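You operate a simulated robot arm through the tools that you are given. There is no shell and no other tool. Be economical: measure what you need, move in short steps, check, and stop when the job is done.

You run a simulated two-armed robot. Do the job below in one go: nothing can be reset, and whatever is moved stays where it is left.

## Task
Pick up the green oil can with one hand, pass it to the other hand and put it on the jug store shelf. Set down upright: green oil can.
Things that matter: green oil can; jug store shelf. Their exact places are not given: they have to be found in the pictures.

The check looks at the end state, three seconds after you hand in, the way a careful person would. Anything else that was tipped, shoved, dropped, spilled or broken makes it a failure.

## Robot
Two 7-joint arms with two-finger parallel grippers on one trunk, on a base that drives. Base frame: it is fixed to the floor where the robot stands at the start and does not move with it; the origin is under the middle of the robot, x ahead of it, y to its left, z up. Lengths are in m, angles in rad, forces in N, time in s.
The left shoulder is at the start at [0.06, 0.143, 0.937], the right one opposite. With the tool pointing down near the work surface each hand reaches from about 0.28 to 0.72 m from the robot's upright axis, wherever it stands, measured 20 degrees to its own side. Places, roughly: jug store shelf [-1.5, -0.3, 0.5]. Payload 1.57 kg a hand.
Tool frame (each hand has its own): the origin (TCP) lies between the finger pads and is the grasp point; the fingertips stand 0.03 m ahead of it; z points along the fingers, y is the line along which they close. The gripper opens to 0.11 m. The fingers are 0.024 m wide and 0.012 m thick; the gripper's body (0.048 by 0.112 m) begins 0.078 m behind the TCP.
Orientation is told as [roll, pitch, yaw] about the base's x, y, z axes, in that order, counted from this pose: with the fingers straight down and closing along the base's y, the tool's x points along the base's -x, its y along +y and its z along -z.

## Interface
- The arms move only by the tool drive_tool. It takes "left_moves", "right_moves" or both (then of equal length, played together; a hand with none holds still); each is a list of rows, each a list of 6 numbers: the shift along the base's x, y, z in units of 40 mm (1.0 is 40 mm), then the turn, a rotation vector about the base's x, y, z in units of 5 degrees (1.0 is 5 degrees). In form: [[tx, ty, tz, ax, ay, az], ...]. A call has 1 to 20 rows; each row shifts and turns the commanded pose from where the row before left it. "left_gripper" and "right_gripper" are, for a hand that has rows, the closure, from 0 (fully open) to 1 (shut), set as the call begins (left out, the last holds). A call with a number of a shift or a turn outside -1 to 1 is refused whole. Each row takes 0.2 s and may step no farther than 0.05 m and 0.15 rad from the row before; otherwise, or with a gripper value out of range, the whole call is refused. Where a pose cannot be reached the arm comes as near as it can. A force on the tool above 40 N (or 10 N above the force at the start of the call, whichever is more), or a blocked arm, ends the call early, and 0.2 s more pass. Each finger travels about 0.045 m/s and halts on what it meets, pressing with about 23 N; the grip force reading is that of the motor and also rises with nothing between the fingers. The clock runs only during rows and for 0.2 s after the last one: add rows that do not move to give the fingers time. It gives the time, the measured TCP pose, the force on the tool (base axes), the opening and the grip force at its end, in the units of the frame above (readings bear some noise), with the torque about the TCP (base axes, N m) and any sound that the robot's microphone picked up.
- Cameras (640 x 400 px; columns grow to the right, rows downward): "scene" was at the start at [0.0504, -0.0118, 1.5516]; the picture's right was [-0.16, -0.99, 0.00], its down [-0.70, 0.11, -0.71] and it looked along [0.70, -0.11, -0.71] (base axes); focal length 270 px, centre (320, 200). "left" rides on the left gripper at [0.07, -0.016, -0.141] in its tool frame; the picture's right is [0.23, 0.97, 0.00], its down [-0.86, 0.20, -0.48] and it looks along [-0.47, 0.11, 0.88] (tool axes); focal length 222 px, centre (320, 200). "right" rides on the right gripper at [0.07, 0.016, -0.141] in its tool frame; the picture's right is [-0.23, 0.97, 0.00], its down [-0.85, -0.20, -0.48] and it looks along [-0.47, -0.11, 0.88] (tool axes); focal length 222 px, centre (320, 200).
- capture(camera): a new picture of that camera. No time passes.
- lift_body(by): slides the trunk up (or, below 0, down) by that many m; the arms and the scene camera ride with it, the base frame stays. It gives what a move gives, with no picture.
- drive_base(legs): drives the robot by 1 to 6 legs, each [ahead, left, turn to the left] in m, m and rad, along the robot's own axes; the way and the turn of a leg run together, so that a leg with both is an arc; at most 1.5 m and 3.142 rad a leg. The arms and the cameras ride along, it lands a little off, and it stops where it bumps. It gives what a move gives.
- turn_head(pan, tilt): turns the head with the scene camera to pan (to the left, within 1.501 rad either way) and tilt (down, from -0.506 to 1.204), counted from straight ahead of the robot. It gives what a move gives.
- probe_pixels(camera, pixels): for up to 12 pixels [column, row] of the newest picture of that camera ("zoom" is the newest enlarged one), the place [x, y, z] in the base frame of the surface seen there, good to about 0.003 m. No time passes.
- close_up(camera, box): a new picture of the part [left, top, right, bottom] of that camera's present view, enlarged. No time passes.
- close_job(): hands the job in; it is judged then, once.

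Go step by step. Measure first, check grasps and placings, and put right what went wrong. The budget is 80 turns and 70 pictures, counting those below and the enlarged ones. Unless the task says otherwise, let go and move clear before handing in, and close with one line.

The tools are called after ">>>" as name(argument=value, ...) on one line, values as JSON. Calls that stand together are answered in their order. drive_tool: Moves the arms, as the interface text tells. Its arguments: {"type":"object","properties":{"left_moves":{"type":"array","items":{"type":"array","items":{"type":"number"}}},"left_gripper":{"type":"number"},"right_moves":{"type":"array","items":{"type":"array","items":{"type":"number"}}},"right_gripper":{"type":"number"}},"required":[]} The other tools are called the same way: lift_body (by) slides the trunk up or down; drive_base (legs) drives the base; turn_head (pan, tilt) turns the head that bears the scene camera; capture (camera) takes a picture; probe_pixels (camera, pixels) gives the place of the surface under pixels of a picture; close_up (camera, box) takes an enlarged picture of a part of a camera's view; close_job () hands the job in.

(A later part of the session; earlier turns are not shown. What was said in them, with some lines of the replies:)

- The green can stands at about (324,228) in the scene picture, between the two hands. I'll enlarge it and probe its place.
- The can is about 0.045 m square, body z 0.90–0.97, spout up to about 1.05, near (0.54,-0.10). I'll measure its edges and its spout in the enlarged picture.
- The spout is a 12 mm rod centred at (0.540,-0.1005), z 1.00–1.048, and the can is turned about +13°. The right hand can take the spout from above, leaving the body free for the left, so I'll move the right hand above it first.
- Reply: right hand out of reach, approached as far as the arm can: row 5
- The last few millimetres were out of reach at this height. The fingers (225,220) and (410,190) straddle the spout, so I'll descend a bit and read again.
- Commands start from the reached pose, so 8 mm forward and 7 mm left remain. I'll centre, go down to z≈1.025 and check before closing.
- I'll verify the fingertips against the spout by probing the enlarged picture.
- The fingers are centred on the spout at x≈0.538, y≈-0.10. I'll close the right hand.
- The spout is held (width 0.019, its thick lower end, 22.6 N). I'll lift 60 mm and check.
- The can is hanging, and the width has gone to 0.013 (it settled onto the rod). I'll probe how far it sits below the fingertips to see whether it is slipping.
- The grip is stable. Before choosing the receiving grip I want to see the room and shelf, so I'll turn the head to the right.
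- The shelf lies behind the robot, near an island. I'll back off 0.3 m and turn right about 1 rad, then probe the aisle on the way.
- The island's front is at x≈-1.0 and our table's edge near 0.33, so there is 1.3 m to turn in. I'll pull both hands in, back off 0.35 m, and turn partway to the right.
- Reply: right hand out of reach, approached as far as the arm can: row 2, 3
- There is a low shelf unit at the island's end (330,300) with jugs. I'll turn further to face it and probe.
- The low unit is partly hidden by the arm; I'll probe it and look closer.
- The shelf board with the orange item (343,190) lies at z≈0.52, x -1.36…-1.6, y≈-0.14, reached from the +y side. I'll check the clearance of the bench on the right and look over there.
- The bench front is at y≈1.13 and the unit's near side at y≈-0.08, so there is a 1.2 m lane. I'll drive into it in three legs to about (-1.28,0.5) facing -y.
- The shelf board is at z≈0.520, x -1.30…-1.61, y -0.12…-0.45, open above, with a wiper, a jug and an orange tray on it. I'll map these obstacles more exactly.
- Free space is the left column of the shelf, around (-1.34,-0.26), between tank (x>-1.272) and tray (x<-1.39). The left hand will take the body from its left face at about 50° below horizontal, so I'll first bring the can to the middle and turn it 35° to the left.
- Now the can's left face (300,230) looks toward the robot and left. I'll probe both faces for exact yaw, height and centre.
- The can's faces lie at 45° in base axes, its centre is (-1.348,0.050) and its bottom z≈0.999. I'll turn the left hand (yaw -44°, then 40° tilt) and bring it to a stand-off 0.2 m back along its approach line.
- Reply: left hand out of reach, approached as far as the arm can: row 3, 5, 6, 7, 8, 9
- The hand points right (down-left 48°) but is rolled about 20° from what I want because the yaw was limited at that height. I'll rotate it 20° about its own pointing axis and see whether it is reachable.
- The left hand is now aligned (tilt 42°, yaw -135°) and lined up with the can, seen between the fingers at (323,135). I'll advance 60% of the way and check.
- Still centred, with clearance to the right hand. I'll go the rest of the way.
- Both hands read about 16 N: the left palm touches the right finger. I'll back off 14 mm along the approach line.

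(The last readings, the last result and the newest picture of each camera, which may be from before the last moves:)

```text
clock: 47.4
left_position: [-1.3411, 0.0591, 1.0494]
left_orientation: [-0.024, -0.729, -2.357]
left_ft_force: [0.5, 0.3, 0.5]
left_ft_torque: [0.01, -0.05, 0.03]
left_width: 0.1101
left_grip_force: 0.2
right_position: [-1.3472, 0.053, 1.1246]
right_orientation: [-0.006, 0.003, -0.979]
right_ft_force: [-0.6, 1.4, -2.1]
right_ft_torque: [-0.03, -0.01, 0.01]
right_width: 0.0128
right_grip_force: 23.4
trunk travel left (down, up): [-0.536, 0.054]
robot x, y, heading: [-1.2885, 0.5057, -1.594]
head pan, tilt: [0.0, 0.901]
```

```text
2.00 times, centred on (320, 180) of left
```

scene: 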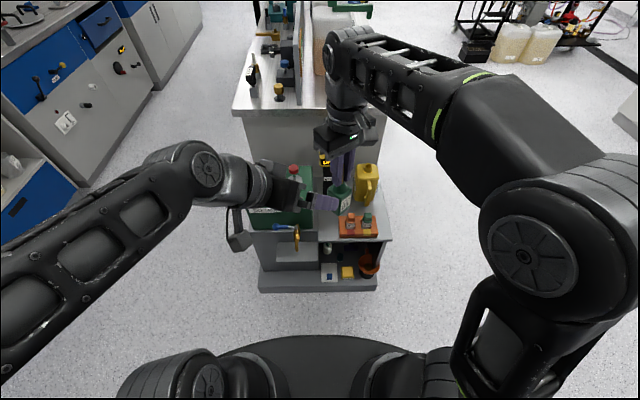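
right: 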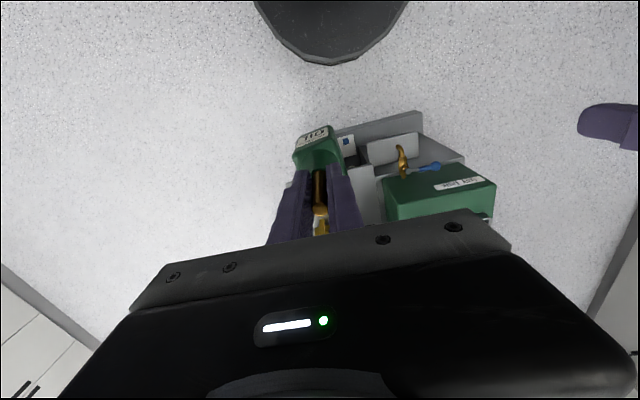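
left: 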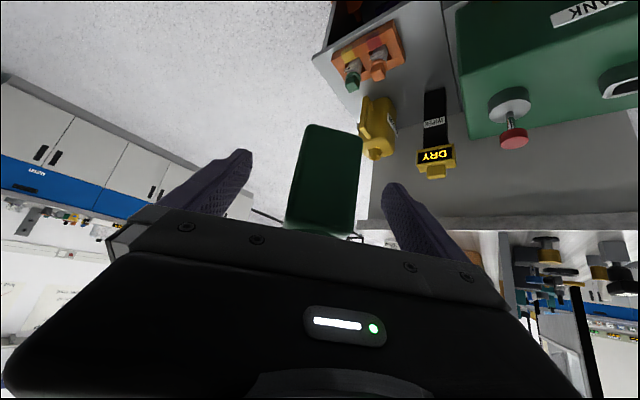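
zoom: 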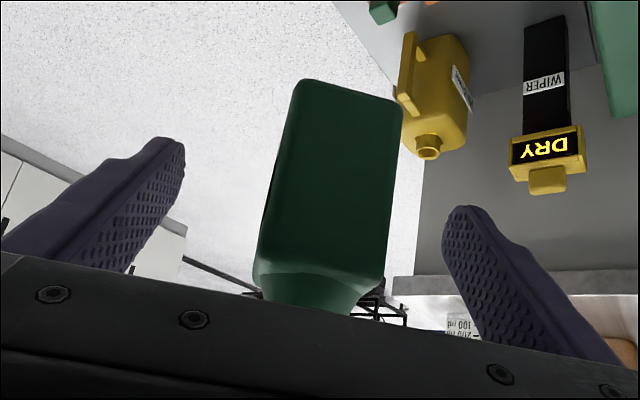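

Forces are back to zero and the can is laterally centred. I'll close the left hand on the body.

>>> drive_tool(left_moves=[[0, 0, 0, 0, 0, 0], [0, 0, 0, 0, 0, 0], [0, 0, 0, 0, 0, 0], [0, 0, 0, 0, 0, 0], [0, 0, 0, 0, 0, 0], [0, 0, 0, 0, 0, 0], [0, 0, 0, 0, 0, 0]], left_gripper=1)

>>> close_up(camera="left", box=[200, 80, 440, 280])

```text
clock: 49.0
left_position: [-1.3408, 0.0578, 1.05]
left_orientation: [-0.023, -0.729, -2.355]
left_ft_force: [6.7, -6.6, -2.7]
left_ft_torque: [-0.13, -0.11, 0.09]
left_width: 0.044
left_grip_force: 23.6
right_position: [-1.3478, 0.0515, 1.1245]
right_orientation: [-0.008, 0.004, -0.979]
right_ft_force: [-5.5, 7.0, 2.7]
right_ft_torque: [0.74, 0.54, 0.01]
right_width: 0.0128
right_grip_force: 22.6
trunk travel left (down, up): [-0.536, 0.054]
robot x, y, heading: [-1.2884, 0.5025, -1.589]
head pan, tilt: [0.0, 0.901]
```

```text
2.00 times, centred on (320, 180) of left
```

zoom: 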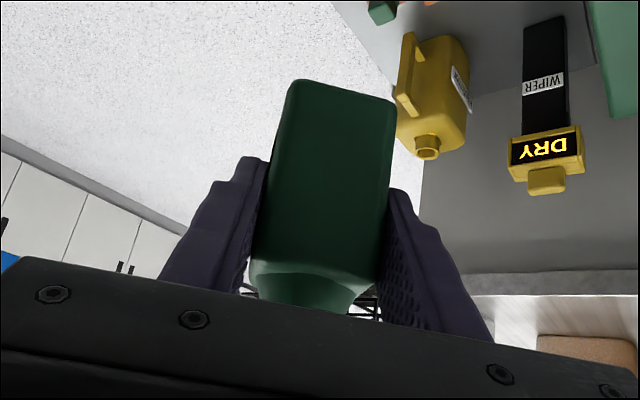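

The left hand holds the body (width 0.044, 23.6 N), with a slight sideways load of 9 N between the hands. I'll ease it by 1 mm, and open the right hand only a little (room toward the left palm is small).

>>> drive_tool(left_moves=[[0.02, -0.02, 0, 0, 0, 0], [0, 0, 0, 0, 0, 0]])

>>> drive_tool(right_moves=[[0, 0, 0, 0, 0, 0], [0, 0, 0, 0, 0, 0], [0, 0, 0, 0, 0, 0]], right_gripper=0.78)

>>> close_up(camera="scene", box=[270, 130, 390, 240])

>>> close_up(camera="right", box=[200, 80, 440, 280])

```text
clock: 49.6
left_position: [-1.3398, 0.0569, 1.05]
left_orientation: [-0.024, -0.729, -2.357]
left_ft_force: [5.4, -7.1, -6.4]
left_ft_torque: [-0.15, -0.15, 0.04]
left_width: 0.0439
left_grip_force: 23.0
right_position: [-1.347, 0.0504, 1.1247]
right_orientation: [-0.008, 0.002, -0.979]
right_ft_force: [-4.7, 6.7, 6.2]
right_ft_torque: [0.62, 0.43, 0.05]
right_width: 0.0129
right_grip_force: 23.0
trunk travel left (down, up): [-0.536, 0.054]
robot x, y, heading: [-1.2923, 0.5052, -1.588]
head pan, tilt: [0.0, 0.901]
```

```text
clock: 50.4
left_position: [-1.3389, 0.0574, 1.0513]
left_orientation: [-0.024, -0.73, -2.356]
left_ft_force: [-0.2, -0.3, 0.1]
left_ft_torque: [0.0, 0.0, -0.03]
left_width: 0.0438
left_grip_force: 22.6
right_position: [-1.3474, 0.0502, 1.1245]
right_orientation: [-0.008, 0.001, -0.979]
right_ft_force: [-0.1, 0.2, 0.4]
right_ft_torque: [0.01, -0.01, -0.02]
right_width: 0.0243
right_grip_force: 0.0
trunk travel left (down, up): [-0.536, 0.054]
robot x, y, heading: [-1.2878, 0.5053, -1.594]
head pan, tilt: [0.0, 0.901]
```

```text
3.64 times, centred on (330, 185) of scene
```

zoom: 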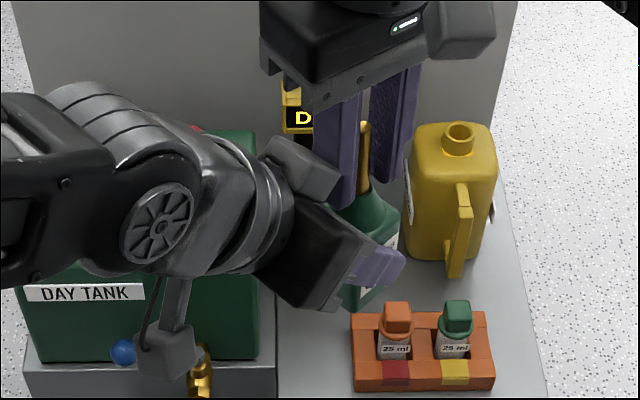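

```text
2.00 times, centred on (320, 180) of right
```

zoom: 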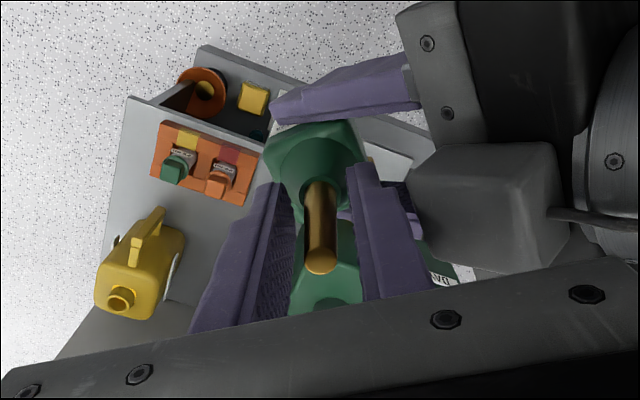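

The right hand is free of the spout (no forces). I'll draw the left hand with the can straight down out of the right fingers, since the right arm is near its upper reach.

>>> drive_tool(left_moves=[[0, 0, -0.4, 0, 0, 0], [0, 0, -0.5, 0, 0, 0], [0, 0, -0.5, 0, 0, 0], [0, 0, -0.6, 0, 0, 0], [0, 0, -0.6, 0, 0, 0], [0, 0, 0, 0, 0, 0]])

>>> capture(camera="scene")

```text
clock: 51.8
left_position: [-1.3388, 0.0563, 0.9454]
left_orientation: [-0.023, -0.731, -2.355]
left_ft_force: [-0.2, 0.1, -0.1]
left_ft_torque: [0.03, -0.01, -0.02]
left_width: 0.0438
left_grip_force: 23.7
right_position: [-1.347, 0.0521, 1.1246]
right_orientation: [-0.007, 0.002, -0.979]
right_ft_force: [-1.2, 0.6, -0.1]
right_ft_torque: [0.02, -0.03, 0.02]
right_width: 0.0241
right_grip_force: 0.1
trunk travel left (down, up): [-0.536, 0.054]
robot x, y, heading: [-1.2927, 0.5038, -1.59]
head pan, tilt: [0.0, 0.901]
```

```text
34 pictures are left
```

scene: 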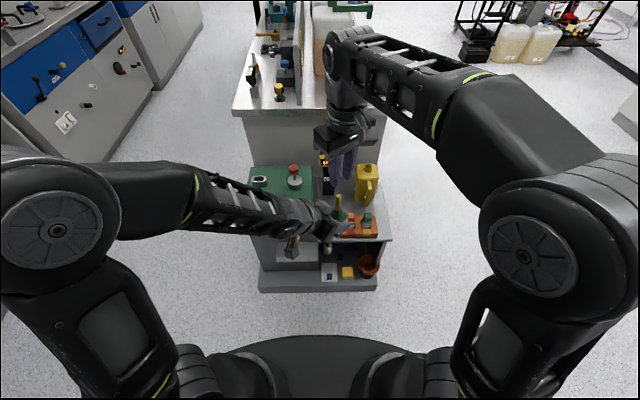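

The handover worked: the spout (339,203) is out of the right fingers and the left hand holds the can. I'll move the right hand clear to the right, and yaw the left hand 45° so it points straight ahead.

>>> drive_tool(right_moves=[[-0.3, 0, 0, 0, 0, 0], [-0.6, 0.1, 0, 0, 0, -1], [-0.68, 0.25, 0, 0, 0, -1], [-0.68, 0.25, 0, 0, 0, -1], [-0.68, 0.25, 0, 0, 0, -1], [-0.68, 0.25, 0, 0, 0, -1], [-0.68, 0.25, 0, 0, 0, -1], [-0.5, 0.25, 0, 0, 0, -1], [0, 0, 0, 0, 0, 0], [0, 0, 0, 0, 0, 0], [0, 0, 0, 0, 0, 0]], left_moves=[[0, 0, 0, 0, 0, 0], [0.22, -0.1, 0, 0, 0, 1], [0.22, -0.1, 0, 0, 0, 1], [0.22, -0.1, 0, 0, 0, 1], [0.22, -0.1, 0, 0, 0, 1], [0.22, -0.1, 0, 0, 0, 1], [0.22, -0.1, 0, 0, 0, 1], [0.22, -0.1, 0, 0, 0, 1], [0.22, -0.1, 0, 0, 0, 1], [0.22, -0.1, 0, 0, 0, 1], [0, 0, 0, 0, 0, 0]])

>>> capture(camera="scene")

```text
clock: 54.2
left_position: [-1.261, 0.0197, 0.9475]
left_orientation: [-0.022, -0.731, -1.569]
left_ft_force: [-0.3, 0.0, -0.9]
left_ft_torque: [0.0, 0.01, -0.02]
left_width: 0.0436
left_grip_force: 23.4
right_position: [-1.5406, 0.1144, 1.122]
right_orientation: [-0.008, 0.003, -1.59]
right_ft_force: [-0.3, -1.0, 0.0]
right_ft_torque: [-0.01, 0.02, -0.01]
right_width: 0.0241
right_grip_force: 0.1
trunk travel left (down, up): [-0.536, 0.054]
robot x, y, heading: [-1.294, 0.5047, -1.6]
head pan, tilt: [0.0, 0.901]
```

```text
33 pictures are left
```

scene: 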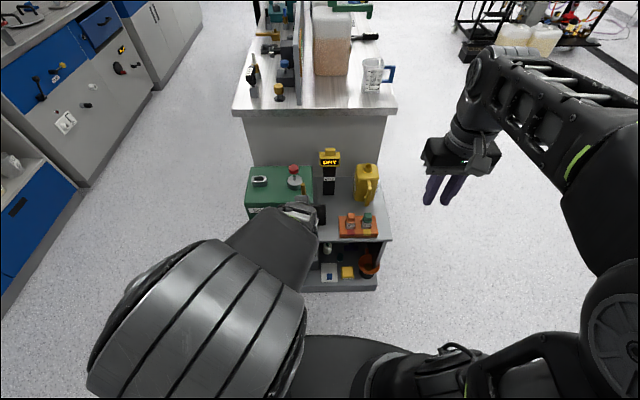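

The left forearm now hides the can from the head; I'll check it through the left hand's camera.

>>> capture(camera="left")

>>> probe_pixels(camera="scene", pixels=[[200, 310], [270, 240], [280, 200], [320, 200]])

>>> capture(camera="right")

```text
32 pictures are left
```

left: 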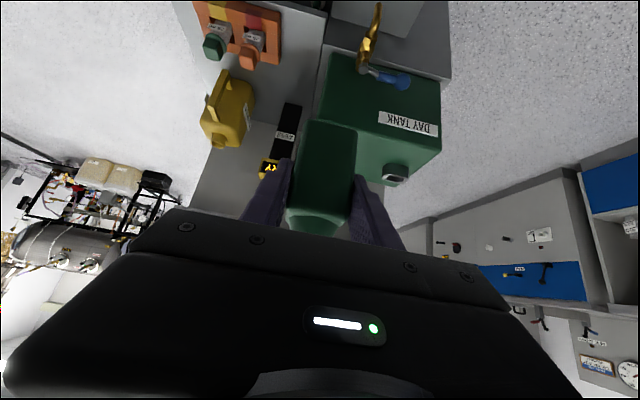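

```text
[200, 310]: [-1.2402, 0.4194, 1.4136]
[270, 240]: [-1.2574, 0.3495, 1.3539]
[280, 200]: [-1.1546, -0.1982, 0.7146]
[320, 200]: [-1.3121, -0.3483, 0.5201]
```

```text
31 pictures are left
```

right: 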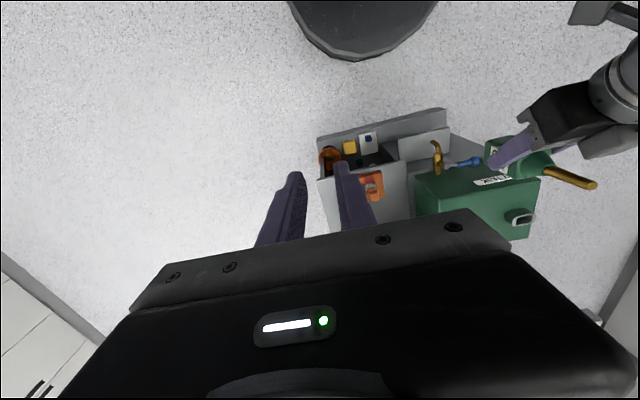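

The can is well held and the way is clear. I'll lower the trunk 0.15 m, then drive 0.075 m right and 0.22 m ahead so the hand is almost over the free spot, still well above everything.

>>> lift_body(by=-0.15)

>>> drive_base(legs=[[0, -0.075, 0], [0.22, 0, 0]])

>>> capture(camera="scene")

>>> capture(camera="left")

```text
clock: 56.0
left_position: [-1.2617, 0.0199, 0.7971]
left_orientation: [-0.023, -0.729, -1.57]
left_ft_force: [-0.8, -0.3, -1.0]
left_ft_torque: [0.01, 0.03, -0.03]
left_width: 0.0437
left_grip_force: 23.0
right_position: [-1.5409, 0.1148, 0.9726]
right_orientation: [-0.009, 0.005, -1.592]
right_ft_force: [0.1, 0.0, -0.5]
right_ft_torque: [-0.02, 0.01, 0.02]
right_width: 0.0241
right_grip_force: 0.2
trunk travel left (down, up): [-0.386, 0.204]
robot x, y, heading: [-1.2892, 0.5045, -1.591]
head pan, tilt: [0.0, 0.901]
```

```text
clock: 58.3
left_position: [-1.3421, -0.1972, 0.7973]
left_orientation: [-0.023, -0.728, -1.57]
left_ft_force: [0.0, 0.1, -0.2]
left_ft_torque: [0.05, 0.01, 0.0]
left_width: 0.0435
left_grip_force: 23.3
right_position: [-1.6219, -0.1038, 0.9725]
right_orientation: [-0.008, 0.005, -1.59]
right_ft_force: [-0.1, -0.3, -0.3]
right_ft_torque: [0.02, 0.03, 0.03]
right_width: 0.0242
right_grip_force: 0.1
trunk travel left (down, up): [-0.386, 0.204]
robot x, y, heading: [-1.3727, 0.287, -1.595]
head pan, tilt: [0.0, 0.901]
```

```text
30 pictures are left
```

scene: 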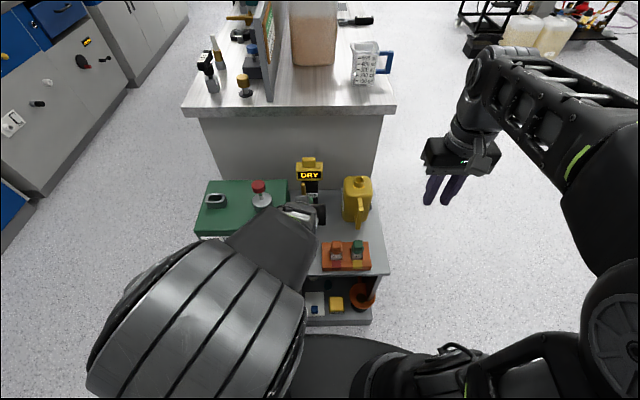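

```text
29 pictures are left
```

left: 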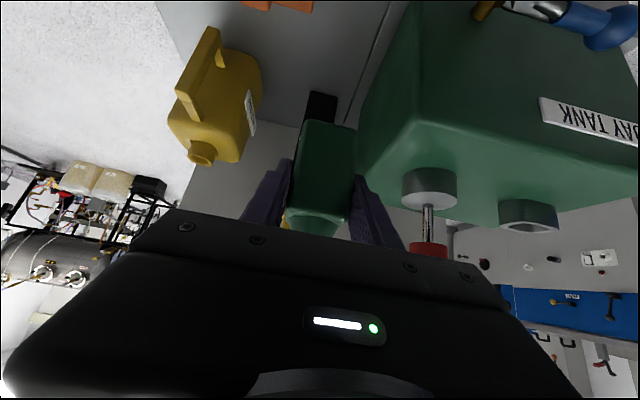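

All clear, the can is high above the left column. I'll reach 57 mm farther in, then lower the trunk by 0.19 m to about 30 mm above the board.

>>> drive_tool(left_moves=[[-0.03, -0.5, 0, 0, 0, 0], [-0.03, -0.5, 0, 0, 0, 0], [0, -0.44, 0, 0, 0, 0], [0, 0, 0, 0, 0, 0]])

>>> lift_body(by=-0.13)

>>> capture(camera="left")

>>> capture(camera="right")

```text
clock: 59.3
left_position: [-1.3454, -0.2555, 0.7977]
left_orientation: [-0.023, -0.728, -1.571]
left_ft_force: [-0.2, 0.3, 1.0]
left_ft_torque: [0.01, 0.04, 0.0]
left_width: 0.0436
left_grip_force: 23.1
right_position: [-1.6208, -0.1024, 0.9722]
right_orientation: [-0.008, 0.004, -1.591]
right_ft_force: [1.6, -0.2, 0.0]
right_ft_torque: [0.02, 0.02, 0.0]
right_width: 0.0243
right_grip_force: 0.0
trunk travel left (down, up): [-0.386, 0.204]
robot x, y, heading: [-1.3701, 0.2867, -1.585]
head pan, tilt: [0.0, 0.901]
```

```text
clock: 60.9
left_position: [-1.345, -0.2532, 0.6681]
left_orientation: [-0.023, -0.73, -1.571]
left_ft_force: [0.5, -0.1, -0.3]
left_ft_torque: [0.02, 0.05, 0.0]
left_width: 0.0437
left_grip_force: 23.3
right_position: [-1.6217, -0.1023, 0.8429]
right_orientation: [-0.006, 0.004, -1.589]
right_ft_force: [1.0, -0.5, -0.2]
right_ft_torque: [-0.01, 0.01, 0.01]
right_width: 0.0242
right_grip_force: 0.1
trunk travel left (down, up): [-0.256, 0.334]
robot x, y, heading: [-1.3735, 0.2868, -1.592]
head pan, tilt: [0.0, 0.901]
```

```text
28 pictures are left
```

left: 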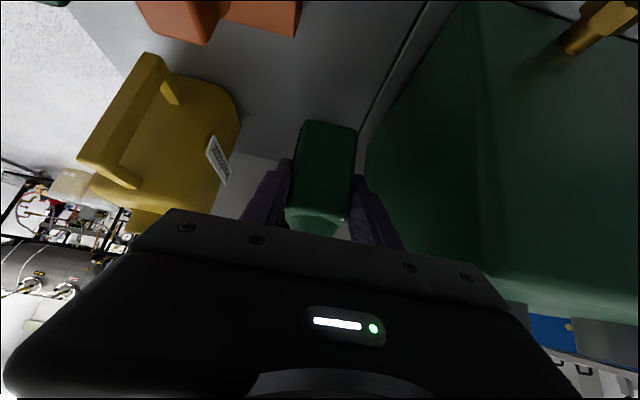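

```text
27 pictures are left
```

right: 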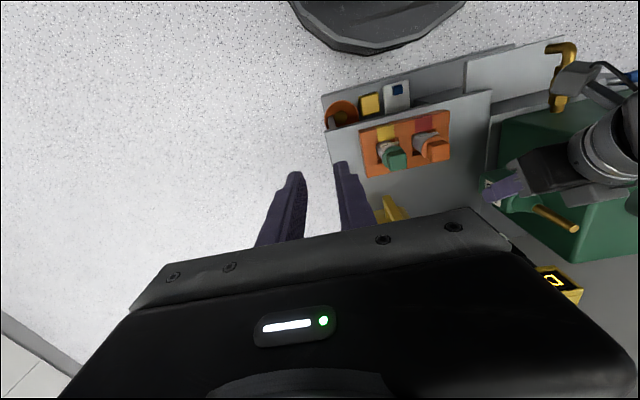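

The can (322,175) hangs over the free board with the tank to its side. I'll probe nearby edges to check lateral clearance before the last descent.

>>> probe_pixels(camera="left", pixels=[[378, 165], [385, 200], [420, 250], [345, 130], [330, 60], [250, 190], [420, 100], [300, 130], [345, 200], [390, 70]])

>>> close_up(camera="scene", box=[180, 140, 400, 340])

```text
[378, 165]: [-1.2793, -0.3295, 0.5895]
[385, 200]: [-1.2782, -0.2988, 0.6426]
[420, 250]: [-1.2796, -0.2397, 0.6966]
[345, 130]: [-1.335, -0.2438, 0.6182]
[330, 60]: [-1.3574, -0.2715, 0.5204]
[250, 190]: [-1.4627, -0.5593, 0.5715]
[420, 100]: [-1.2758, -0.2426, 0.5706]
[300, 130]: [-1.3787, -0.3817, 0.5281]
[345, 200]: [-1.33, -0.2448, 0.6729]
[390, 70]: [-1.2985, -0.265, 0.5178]
```

```text
2.00 times, centred on (290, 240) of scene
```

zoom: 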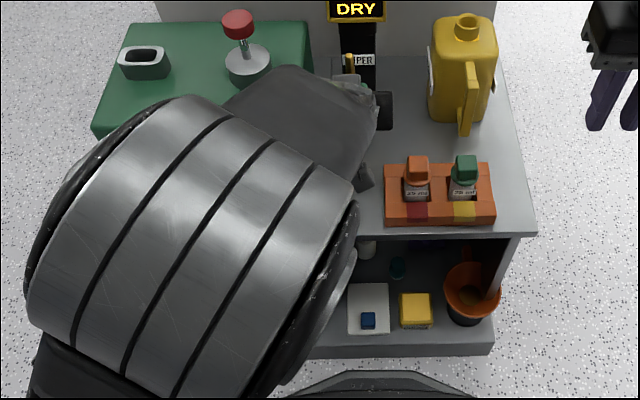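

Tank side is at x=-1.279, bottle at about -1.418; I'll shift 5 mm away from the tank to split the room, and descend to about 15 mm above the board.

>>> drive_tool(left_moves=[[-0.12, 0, 0, 0, 0, 0], [0, 0, -0.5, 0, 0, 0], [0, 0, -0.5, 0, 0, 0], [0, 0, -0.5, 0, 0, 0], [0, 0, -0.45, 0, 0, 0], [0, 0, 0, 0, 0, 0]])

>>> capture(camera="left")

>>> close_up(camera="right", box=[320, 60, 640, 260])

```text
clock: 62.3
left_position: [-1.3496, -0.2548, 0.5885]
left_orientation: [-0.023, -0.73, -1.573]
left_ft_force: [0.7, 0.5, -0.4]
left_ft_torque: [0.0, 0.0, -0.01]
left_width: 0.0437
left_grip_force: 22.8
right_position: [-1.6224, -0.1022, 0.8436]
right_orientation: [-0.006, 0.004, -1.59]
right_ft_force: [0.0, -0.7, 0.7]
right_ft_torque: [-0.01, -0.02, 0.0]
right_width: 0.0241
right_grip_force: 0.0
trunk travel left (down, up): [-0.256, 0.334]
robot x, y, heading: [-1.3719, 0.2881, -1.594]
head pan, tilt: [0.0, 0.901]
```

```text
25 pictures are left
```

left: 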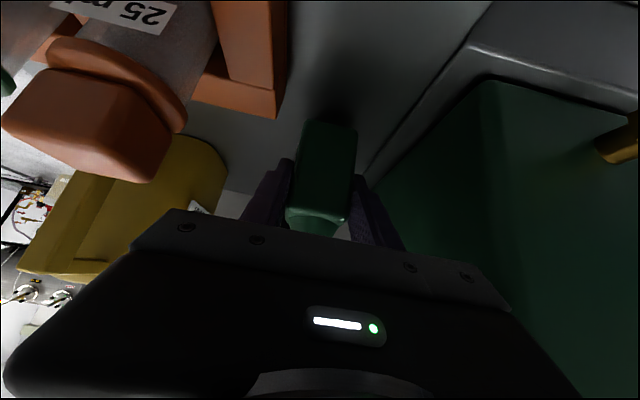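

```text
2.00 times, centred on (480, 160) of right
```

zoom: 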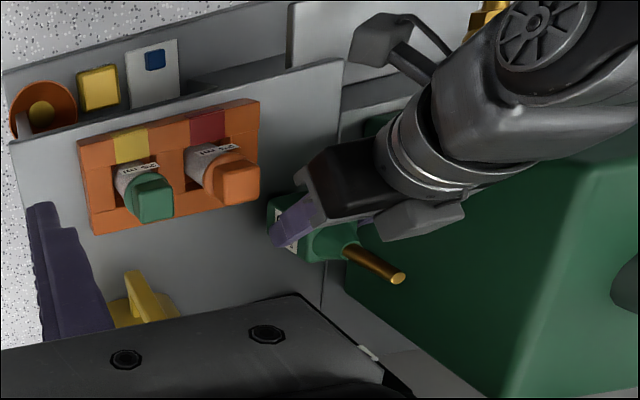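

Clear of bottle and tank. I'll descend gently, 12 mm, in 2 mm steps.

>>> drive_tool(left_moves=[[0, 0, -0.05, 0, 0, 0], [0, 0, -0.05, 0, 0, 0], [0, 0, -0.05, 0, 0, 0], [0, 0, -0.05, 0, 0, 0], [0, 0, -0.05, 0, 0, 0], [0, 0, -0.05, 0, 0, 0], [0, 0, 0, 0, 0, 0]])

>>> close_up(camera="right", box=[400, 120, 560, 220])

```text
clock: 63.9
left_position: [-1.3505, -0.2543, 0.5779]
left_orientation: [-0.022, -0.729, -1.572]
left_ft_force: [0.1, -0.7, 0.6]
left_ft_torque: [0.04, 0.0, 0.0]
left_width: 0.0438
left_grip_force: 23.3
right_position: [-1.6225, -0.1028, 0.8428]
right_orientation: [-0.007, 0.003, -1.589]
right_ft_force: [-0.6, -0.1, 0.2]
right_ft_torque: [0.0, 0.02, 0.02]
right_width: 0.0242
right_grip_force: 0.0
trunk travel left (down, up): [-0.256, 0.334]
robot x, y, heading: [-1.3738, 0.2894, -1.592]
head pan, tilt: [0.0, 0.901]
```

```text
4.00 times, centred on (480, 170) of right
```

zoom: 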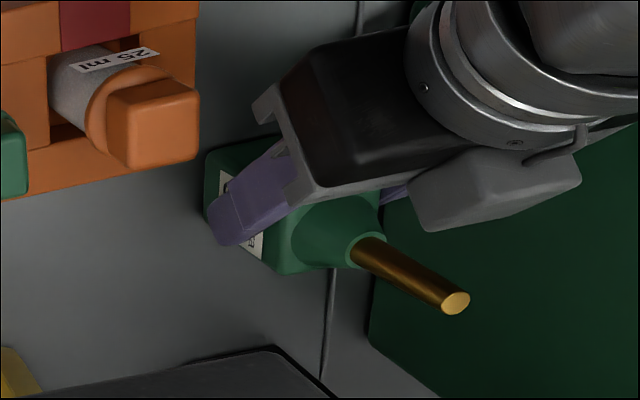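

No contact yet; I'll continue in 1 mm steps.

>>> drive_tool(left_moves=[[0, 0, -0.03, 0, 0, 0], [0, 0, -0.03, 0, 0, 0], [0, 0, -0.03, 0, 0, 0], [0, 0, -0.03, 0, 0, 0], [0, 0, 0, 0, 0, 0]])

```text
clock: 65.1
left_position: [-1.351, -0.2543, 0.5757]
left_orientation: [-0.025, -0.736, -1.571]
left_ft_force: [1.1, 0.5, 21.4]
left_ft_torque: [-0.11, -0.61, -0.02]
left_width: 0.0441
left_grip_force: 23.6
right_position: [-1.6217, -0.1021, 0.8422]
right_orientation: [-0.007, 0.003, -1.59]
right_ft_force: [0.7, 0.4, 0.4]
right_ft_torque: [-0.01, 0.03, 0.04]
right_width: 0.0242
right_grip_force: 0.0
trunk travel left (down, up): [-0.256, 0.334]
robot x, y, heading: [-1.3729, 0.288, -1.591]
head pan, tilt: [0.0, 0.901]
```

Contact: 21 N, with the torque showing that the +x bottom edge touches first (about 1° lean). I'll relieve 2 mm and rotate -1.3° about y to level it, then read.

>>> drive_tool(left_moves=[[0, 0, 0.05, 0, -0.26, 0], [0, 0, 0, 0, 0, 0]])

>>> close_up(camera="left", box=[240, 80, 420, 260])

```text
clock: 65.7
left_position: [-1.3508, -0.2538, 0.5741]
left_orientation: [0.008, -0.731, -1.594]
left_ft_force: [-3.9, -1.7, 8.8]
left_ft_torque: [-0.41, 0.38, -0.1]
left_width: 0.0436
left_grip_force: 22.7
right_position: [-1.6219, -0.1023, 0.842]
right_orientation: [-0.004, 0.004, -1.592]
right_ft_force: [-0.3, -0.1, -0.2]
right_ft_torque: [-0.02, 0.01, -0.02]
right_width: 0.0242
right_grip_force: 0.0
trunk travel left (down, up): [-0.256, 0.334]
robot x, y, heading: [-1.3728, 0.288, -1.59]
head pan, tilt: [0.0, 0.901]
```

```text
2.22 times, centred on (330, 170) of left
```

zoom: 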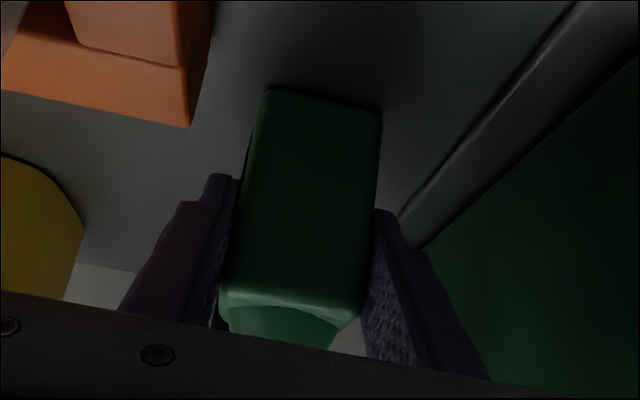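

Nearly level and lightly seated (9 N). I'll trim by half a degree and open the fingers to about 0.065 m.

>>> drive_tool(left_moves=[[0, 0, 0, -0.1, 0.1, 0], [0, 0, 0, 0, 0, 0]])

>>> drive_tool(left_moves=[[0, 0, 0, 0, 0, 0], [0, 0, 0, 0, 0, 0], [0, 0, 0, 0, 0, 0], [0, 0, 0, 0, 0, 0]], left_gripper=0.41)

>>> close_up(camera="left", box=[240, 80, 420, 260])

>>> close_up(camera="right", box=[400, 120, 560, 220])

```text
clock: 66.3
left_position: [-1.3503, -0.254, 0.5759]
left_orientation: [-0.003, -0.739, -1.584]
left_ft_force: [-0.4, 2.6, 8.5]
left_ft_torque: [0.26, -0.17, 0.07]
left_width: 0.0436
left_grip_force: 23.6
right_position: [-1.6217, -0.1024, 0.843]
right_orientation: [-0.008, 0.003, -1.59]
right_ft_force: [-0.7, 0.5, -0.1]
right_ft_torque: [-0.03, 0.02, -0.04]
right_width: 0.0241
right_grip_force: 0.1
trunk travel left (down, up): [-0.256, 0.334]
robot x, y, heading: [-1.3719, 0.2897, -1.595]
head pan, tilt: [0.0, 0.901]
```

```text
clock: 67.3
left_position: [-1.3512, -0.2545, 0.5755]
left_orientation: [-0.006, -0.739, -1.586]
left_ft_force: [-0.2, -1.2, -0.7]
left_ft_torque: [0.0, 0.02, -0.02]
left_width: 0.0648
left_grip_force: 0.1
right_position: [-1.6215, -0.1035, 0.8429]
right_orientation: [-0.006, 0.003, -1.589]
right_ft_force: [-0.1, 0.1, 0.1]
right_ft_torque: [-0.03, 0.02, 0.0]
right_width: 0.0241
right_grip_force: 0.0
trunk travel left (down, up): [-0.256, 0.334]
robot x, y, heading: [-1.3741, 0.2885, -1.591]
head pan, tilt: [0.0, 0.901]
```

```text
2.22 times, centred on (330, 170) of left
```

zoom: 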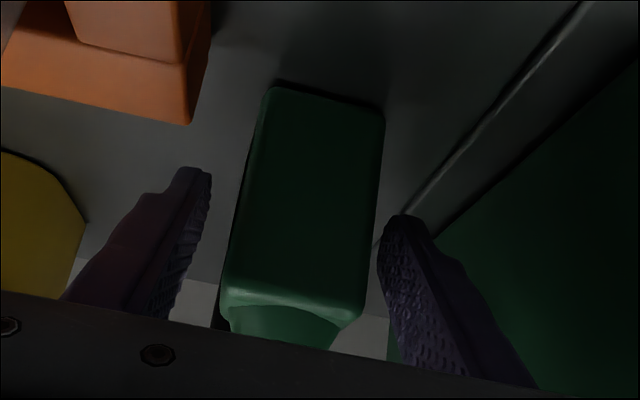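

```text
4.00 times, centred on (480, 170) of right
```

zoom: 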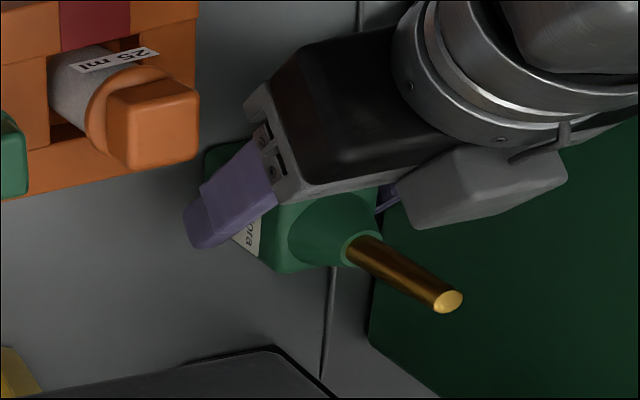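

The can stands free between the open fingers. I'll retreat back and up along the tool axis.

>>> drive_tool(left_moves=[[0, 0.17, 0.185, 0, 0, 0], [0, 0.34, 0.37, 0, 0, 0], [0, 0.5, 0.55, 0, 0, 0], [0, 0.5, 0.55, 0, 0, 0], [0, 0.5, 0.6, 0, 0, 0], [0, 0.5, 0.7, 0, 0, 0], [0, 0.5, 0.7, 0, 0, 0], [0, 0, 0, 0, 0, 0]])

>>> capture(camera="left")

>>> close_up(camera="right", box=[320, 60, 640, 260])

```text
clock: 68.8
left_position: [-1.308, -0.1652, 0.6841]
left_orientation: [-0.042, -0.67, -1.424]
left_ft_force: [-33.0, -16.1, -26.1]
left_ft_torque: [0.33, 1.37, -1.27]
left_width: 0.0351
left_grip_force: 0.0
right_position: [-1.6254, -0.1048, 0.8413]
right_orientation: [-0.006, 0.005, -1.595]
right_ft_force: [-0.1, 0.2, 0.5]
right_ft_torque: [0.0, 0.0, 0.04]
right_width: 0.0242
right_grip_force: 0.0
trunk travel left (down, up): [-0.256, 0.334]
robot x, y, heading: [-1.376, 0.2873, -1.599]
head pan, tilt: [0.0, 0.901]
stopped in row 7 (left hand): the force on the tool passed its limit (the readings are from after the stop); the commanded pose is now the measured one
```

```text
19 pictures are left
```

left: 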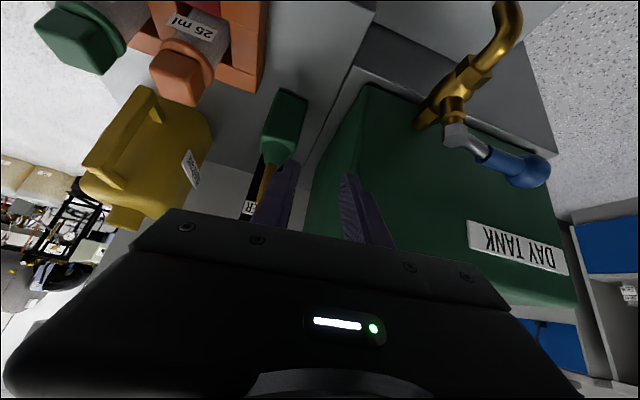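

```text
2.00 times, centred on (480, 160) of right
```

zoom: 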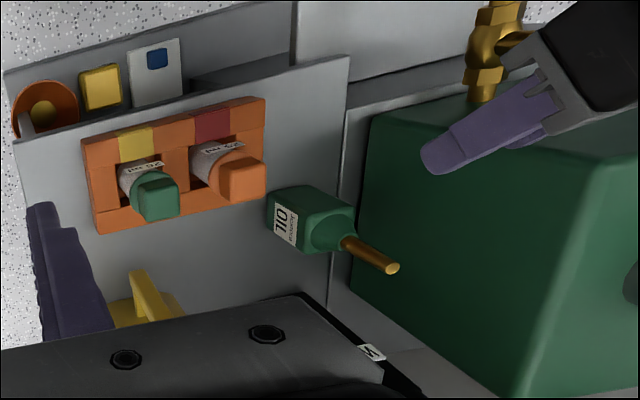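

The can stands, but while retreating the hand was pushed toward +x and a finger now presses on the tank's side (33 N). I'll look at the arm before moving.

>>> capture(camera="scene")

>>> probe_pixels(camera="left", pixels=[[355, 190], [330, 200], [360, 120], [280, 175], [262, 200], [285, 125], [330, 170]])

```text
17 pictures are left
```

scene: 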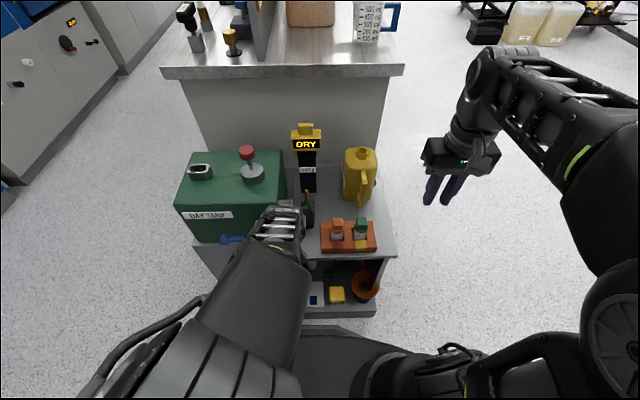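

```text
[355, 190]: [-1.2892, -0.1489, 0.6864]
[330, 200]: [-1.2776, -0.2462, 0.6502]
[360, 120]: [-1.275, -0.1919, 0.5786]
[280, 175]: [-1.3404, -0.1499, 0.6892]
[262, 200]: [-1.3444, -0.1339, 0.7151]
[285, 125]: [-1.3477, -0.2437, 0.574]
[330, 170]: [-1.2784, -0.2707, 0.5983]
```

The tank has not moved (side still x≈-1.278); the folded arm seems to have jammed near the body. I'll shift the hand 30 mm away from the tank, then back out with the base.

>>> drive_tool(left_moves=[[-0.25, 0, 0, 0, 0, 0], [-0.25, 0, 0, 0, 0, 0], [-0.25, 0, 0, 0, 0, 0], [0, 0, 0, 0, 0, 0]])

>>> close_up(camera="right", box=[320, 60, 640, 260])

```text
clock: 69.8
left_position: [-1.3321, -0.1612, 0.6829]
left_orientation: [-0.116, -0.631, -1.347]
left_ft_force: [-0.4, 0.1, 0.0]
left_ft_torque: [-0.02, 0.01, 0.0]
left_width: 0.065
left_grip_force: 0.0
right_position: [-1.6219, -0.1018, 0.843]
right_orientation: [-0.007, 0.003, -1.595]
right_ft_force: [-0.1, 0.0, -0.2]
right_ft_torque: [-0.01, -0.01, 0.01]
right_width: 0.0245
right_grip_force: 0.2
trunk travel left (down, up): [-0.256, 0.334]
robot x, y, heading: [-1.3725, 0.29, -1.597]
head pan, tilt: [0.0, 0.901]
```

```text
2.00 times, centred on (480, 160) of right
```

zoom: 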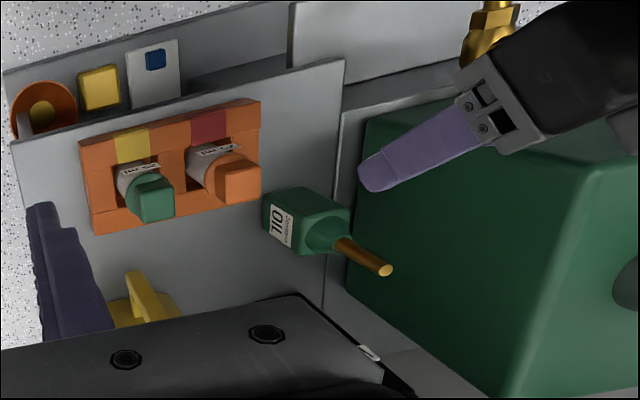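

All forces are zero and nothing else moved. I'll raise the trunk 0.15 m and back the base away, then check the final scene.

>>> lift_body(by=0.15)

>>> drive_base(legs=[[-0.3, 0, 0]])

>>> capture(camera="scene")

```text
clock: 71.6
left_position: [-1.3339, -0.1618, 0.8344]
left_orientation: [-0.118, -0.633, -1.349]
left_ft_force: [0.5, -0.5, -0.2]
left_ft_torque: [-0.03, -0.02, 0.02]
left_width: 0.0648
left_grip_force: 0.1
right_position: [-1.6229, -0.1019, 0.9932]
right_orientation: [-0.008, 0.003, -1.594]
right_ft_force: [-0.1, 0.4, -0.6]
right_ft_torque: [0.03, -0.01, 0.0]
right_width: 0.0243
right_grip_force: 0.1
trunk travel left (down, up): [-0.406, 0.184]
robot x, y, heading: [-1.3728, 0.2841, -1.593]
head pan, tilt: [0.0, 0.901]
```

```text
clock: 73.6
left_position: [-1.3236, 0.1395, 0.8356]
left_orientation: [-0.12, -0.632, -1.344]
left_ft_force: [0.0, -0.8, -0.1]
left_ft_torque: [0.01, 0.0, 0.0]
left_width: 0.0648
left_grip_force: 0.0
right_position: [-1.6135, 0.1982, 0.9931]
right_orientation: [-0.008, 0.003, -1.586]
right_ft_force: [0.5, 0.5, -0.1]
right_ft_torque: [-0.01, -0.01, -0.04]
right_width: 0.0242
right_grip_force: 0.0
trunk travel left (down, up): [-0.406, 0.184]
robot x, y, heading: [-1.3686, 0.5891, -1.591]
head pan, tilt: [0.0, 0.901]
```

```text
15 pictures are left
```

scene: 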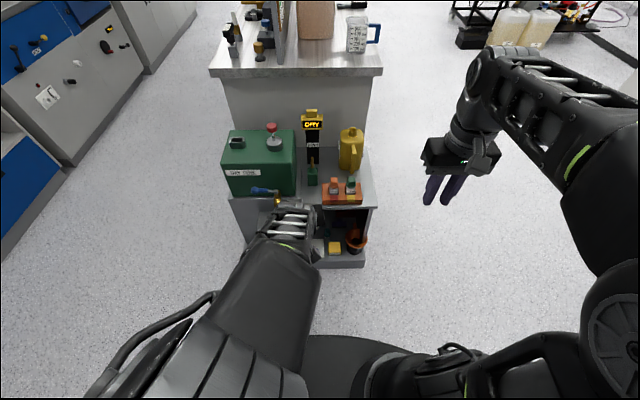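

>>> close_up(camera="scene", box=[210, 95, 390, 215])

>>> probe_pixels(camera="zoom", pixels=[[362, 322], [362, 300], [364, 265], [364, 248], [295, 200], [410, 340]])

```text
3.33 times, centred on (300, 155) of scene
```

zoom: 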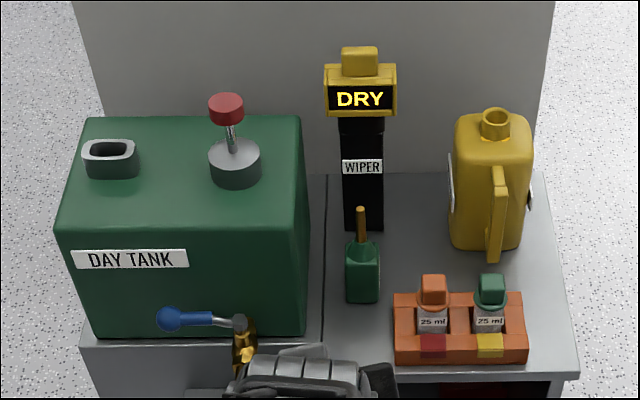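

```text
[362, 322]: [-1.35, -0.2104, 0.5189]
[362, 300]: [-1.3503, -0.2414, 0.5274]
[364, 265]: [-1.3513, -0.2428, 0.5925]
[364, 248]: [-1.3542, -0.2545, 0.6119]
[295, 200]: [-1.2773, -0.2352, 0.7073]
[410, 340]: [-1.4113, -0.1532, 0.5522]
```

The can stands upright at about (-1.35,-0.26) with its base on the board (z≈0.52). The tank, tap, wiper, jug and tray are where they were, and both hands are empty and clear, so I'm handing in.

>>> close_job()

```text
The job is handed in.
```

The green oil can was passed from the right hand to the left and now stands upright on the jug store shelf; as the left hand withdrew, a finger pressed on the day tank (about 33 N), but the tank did not move.
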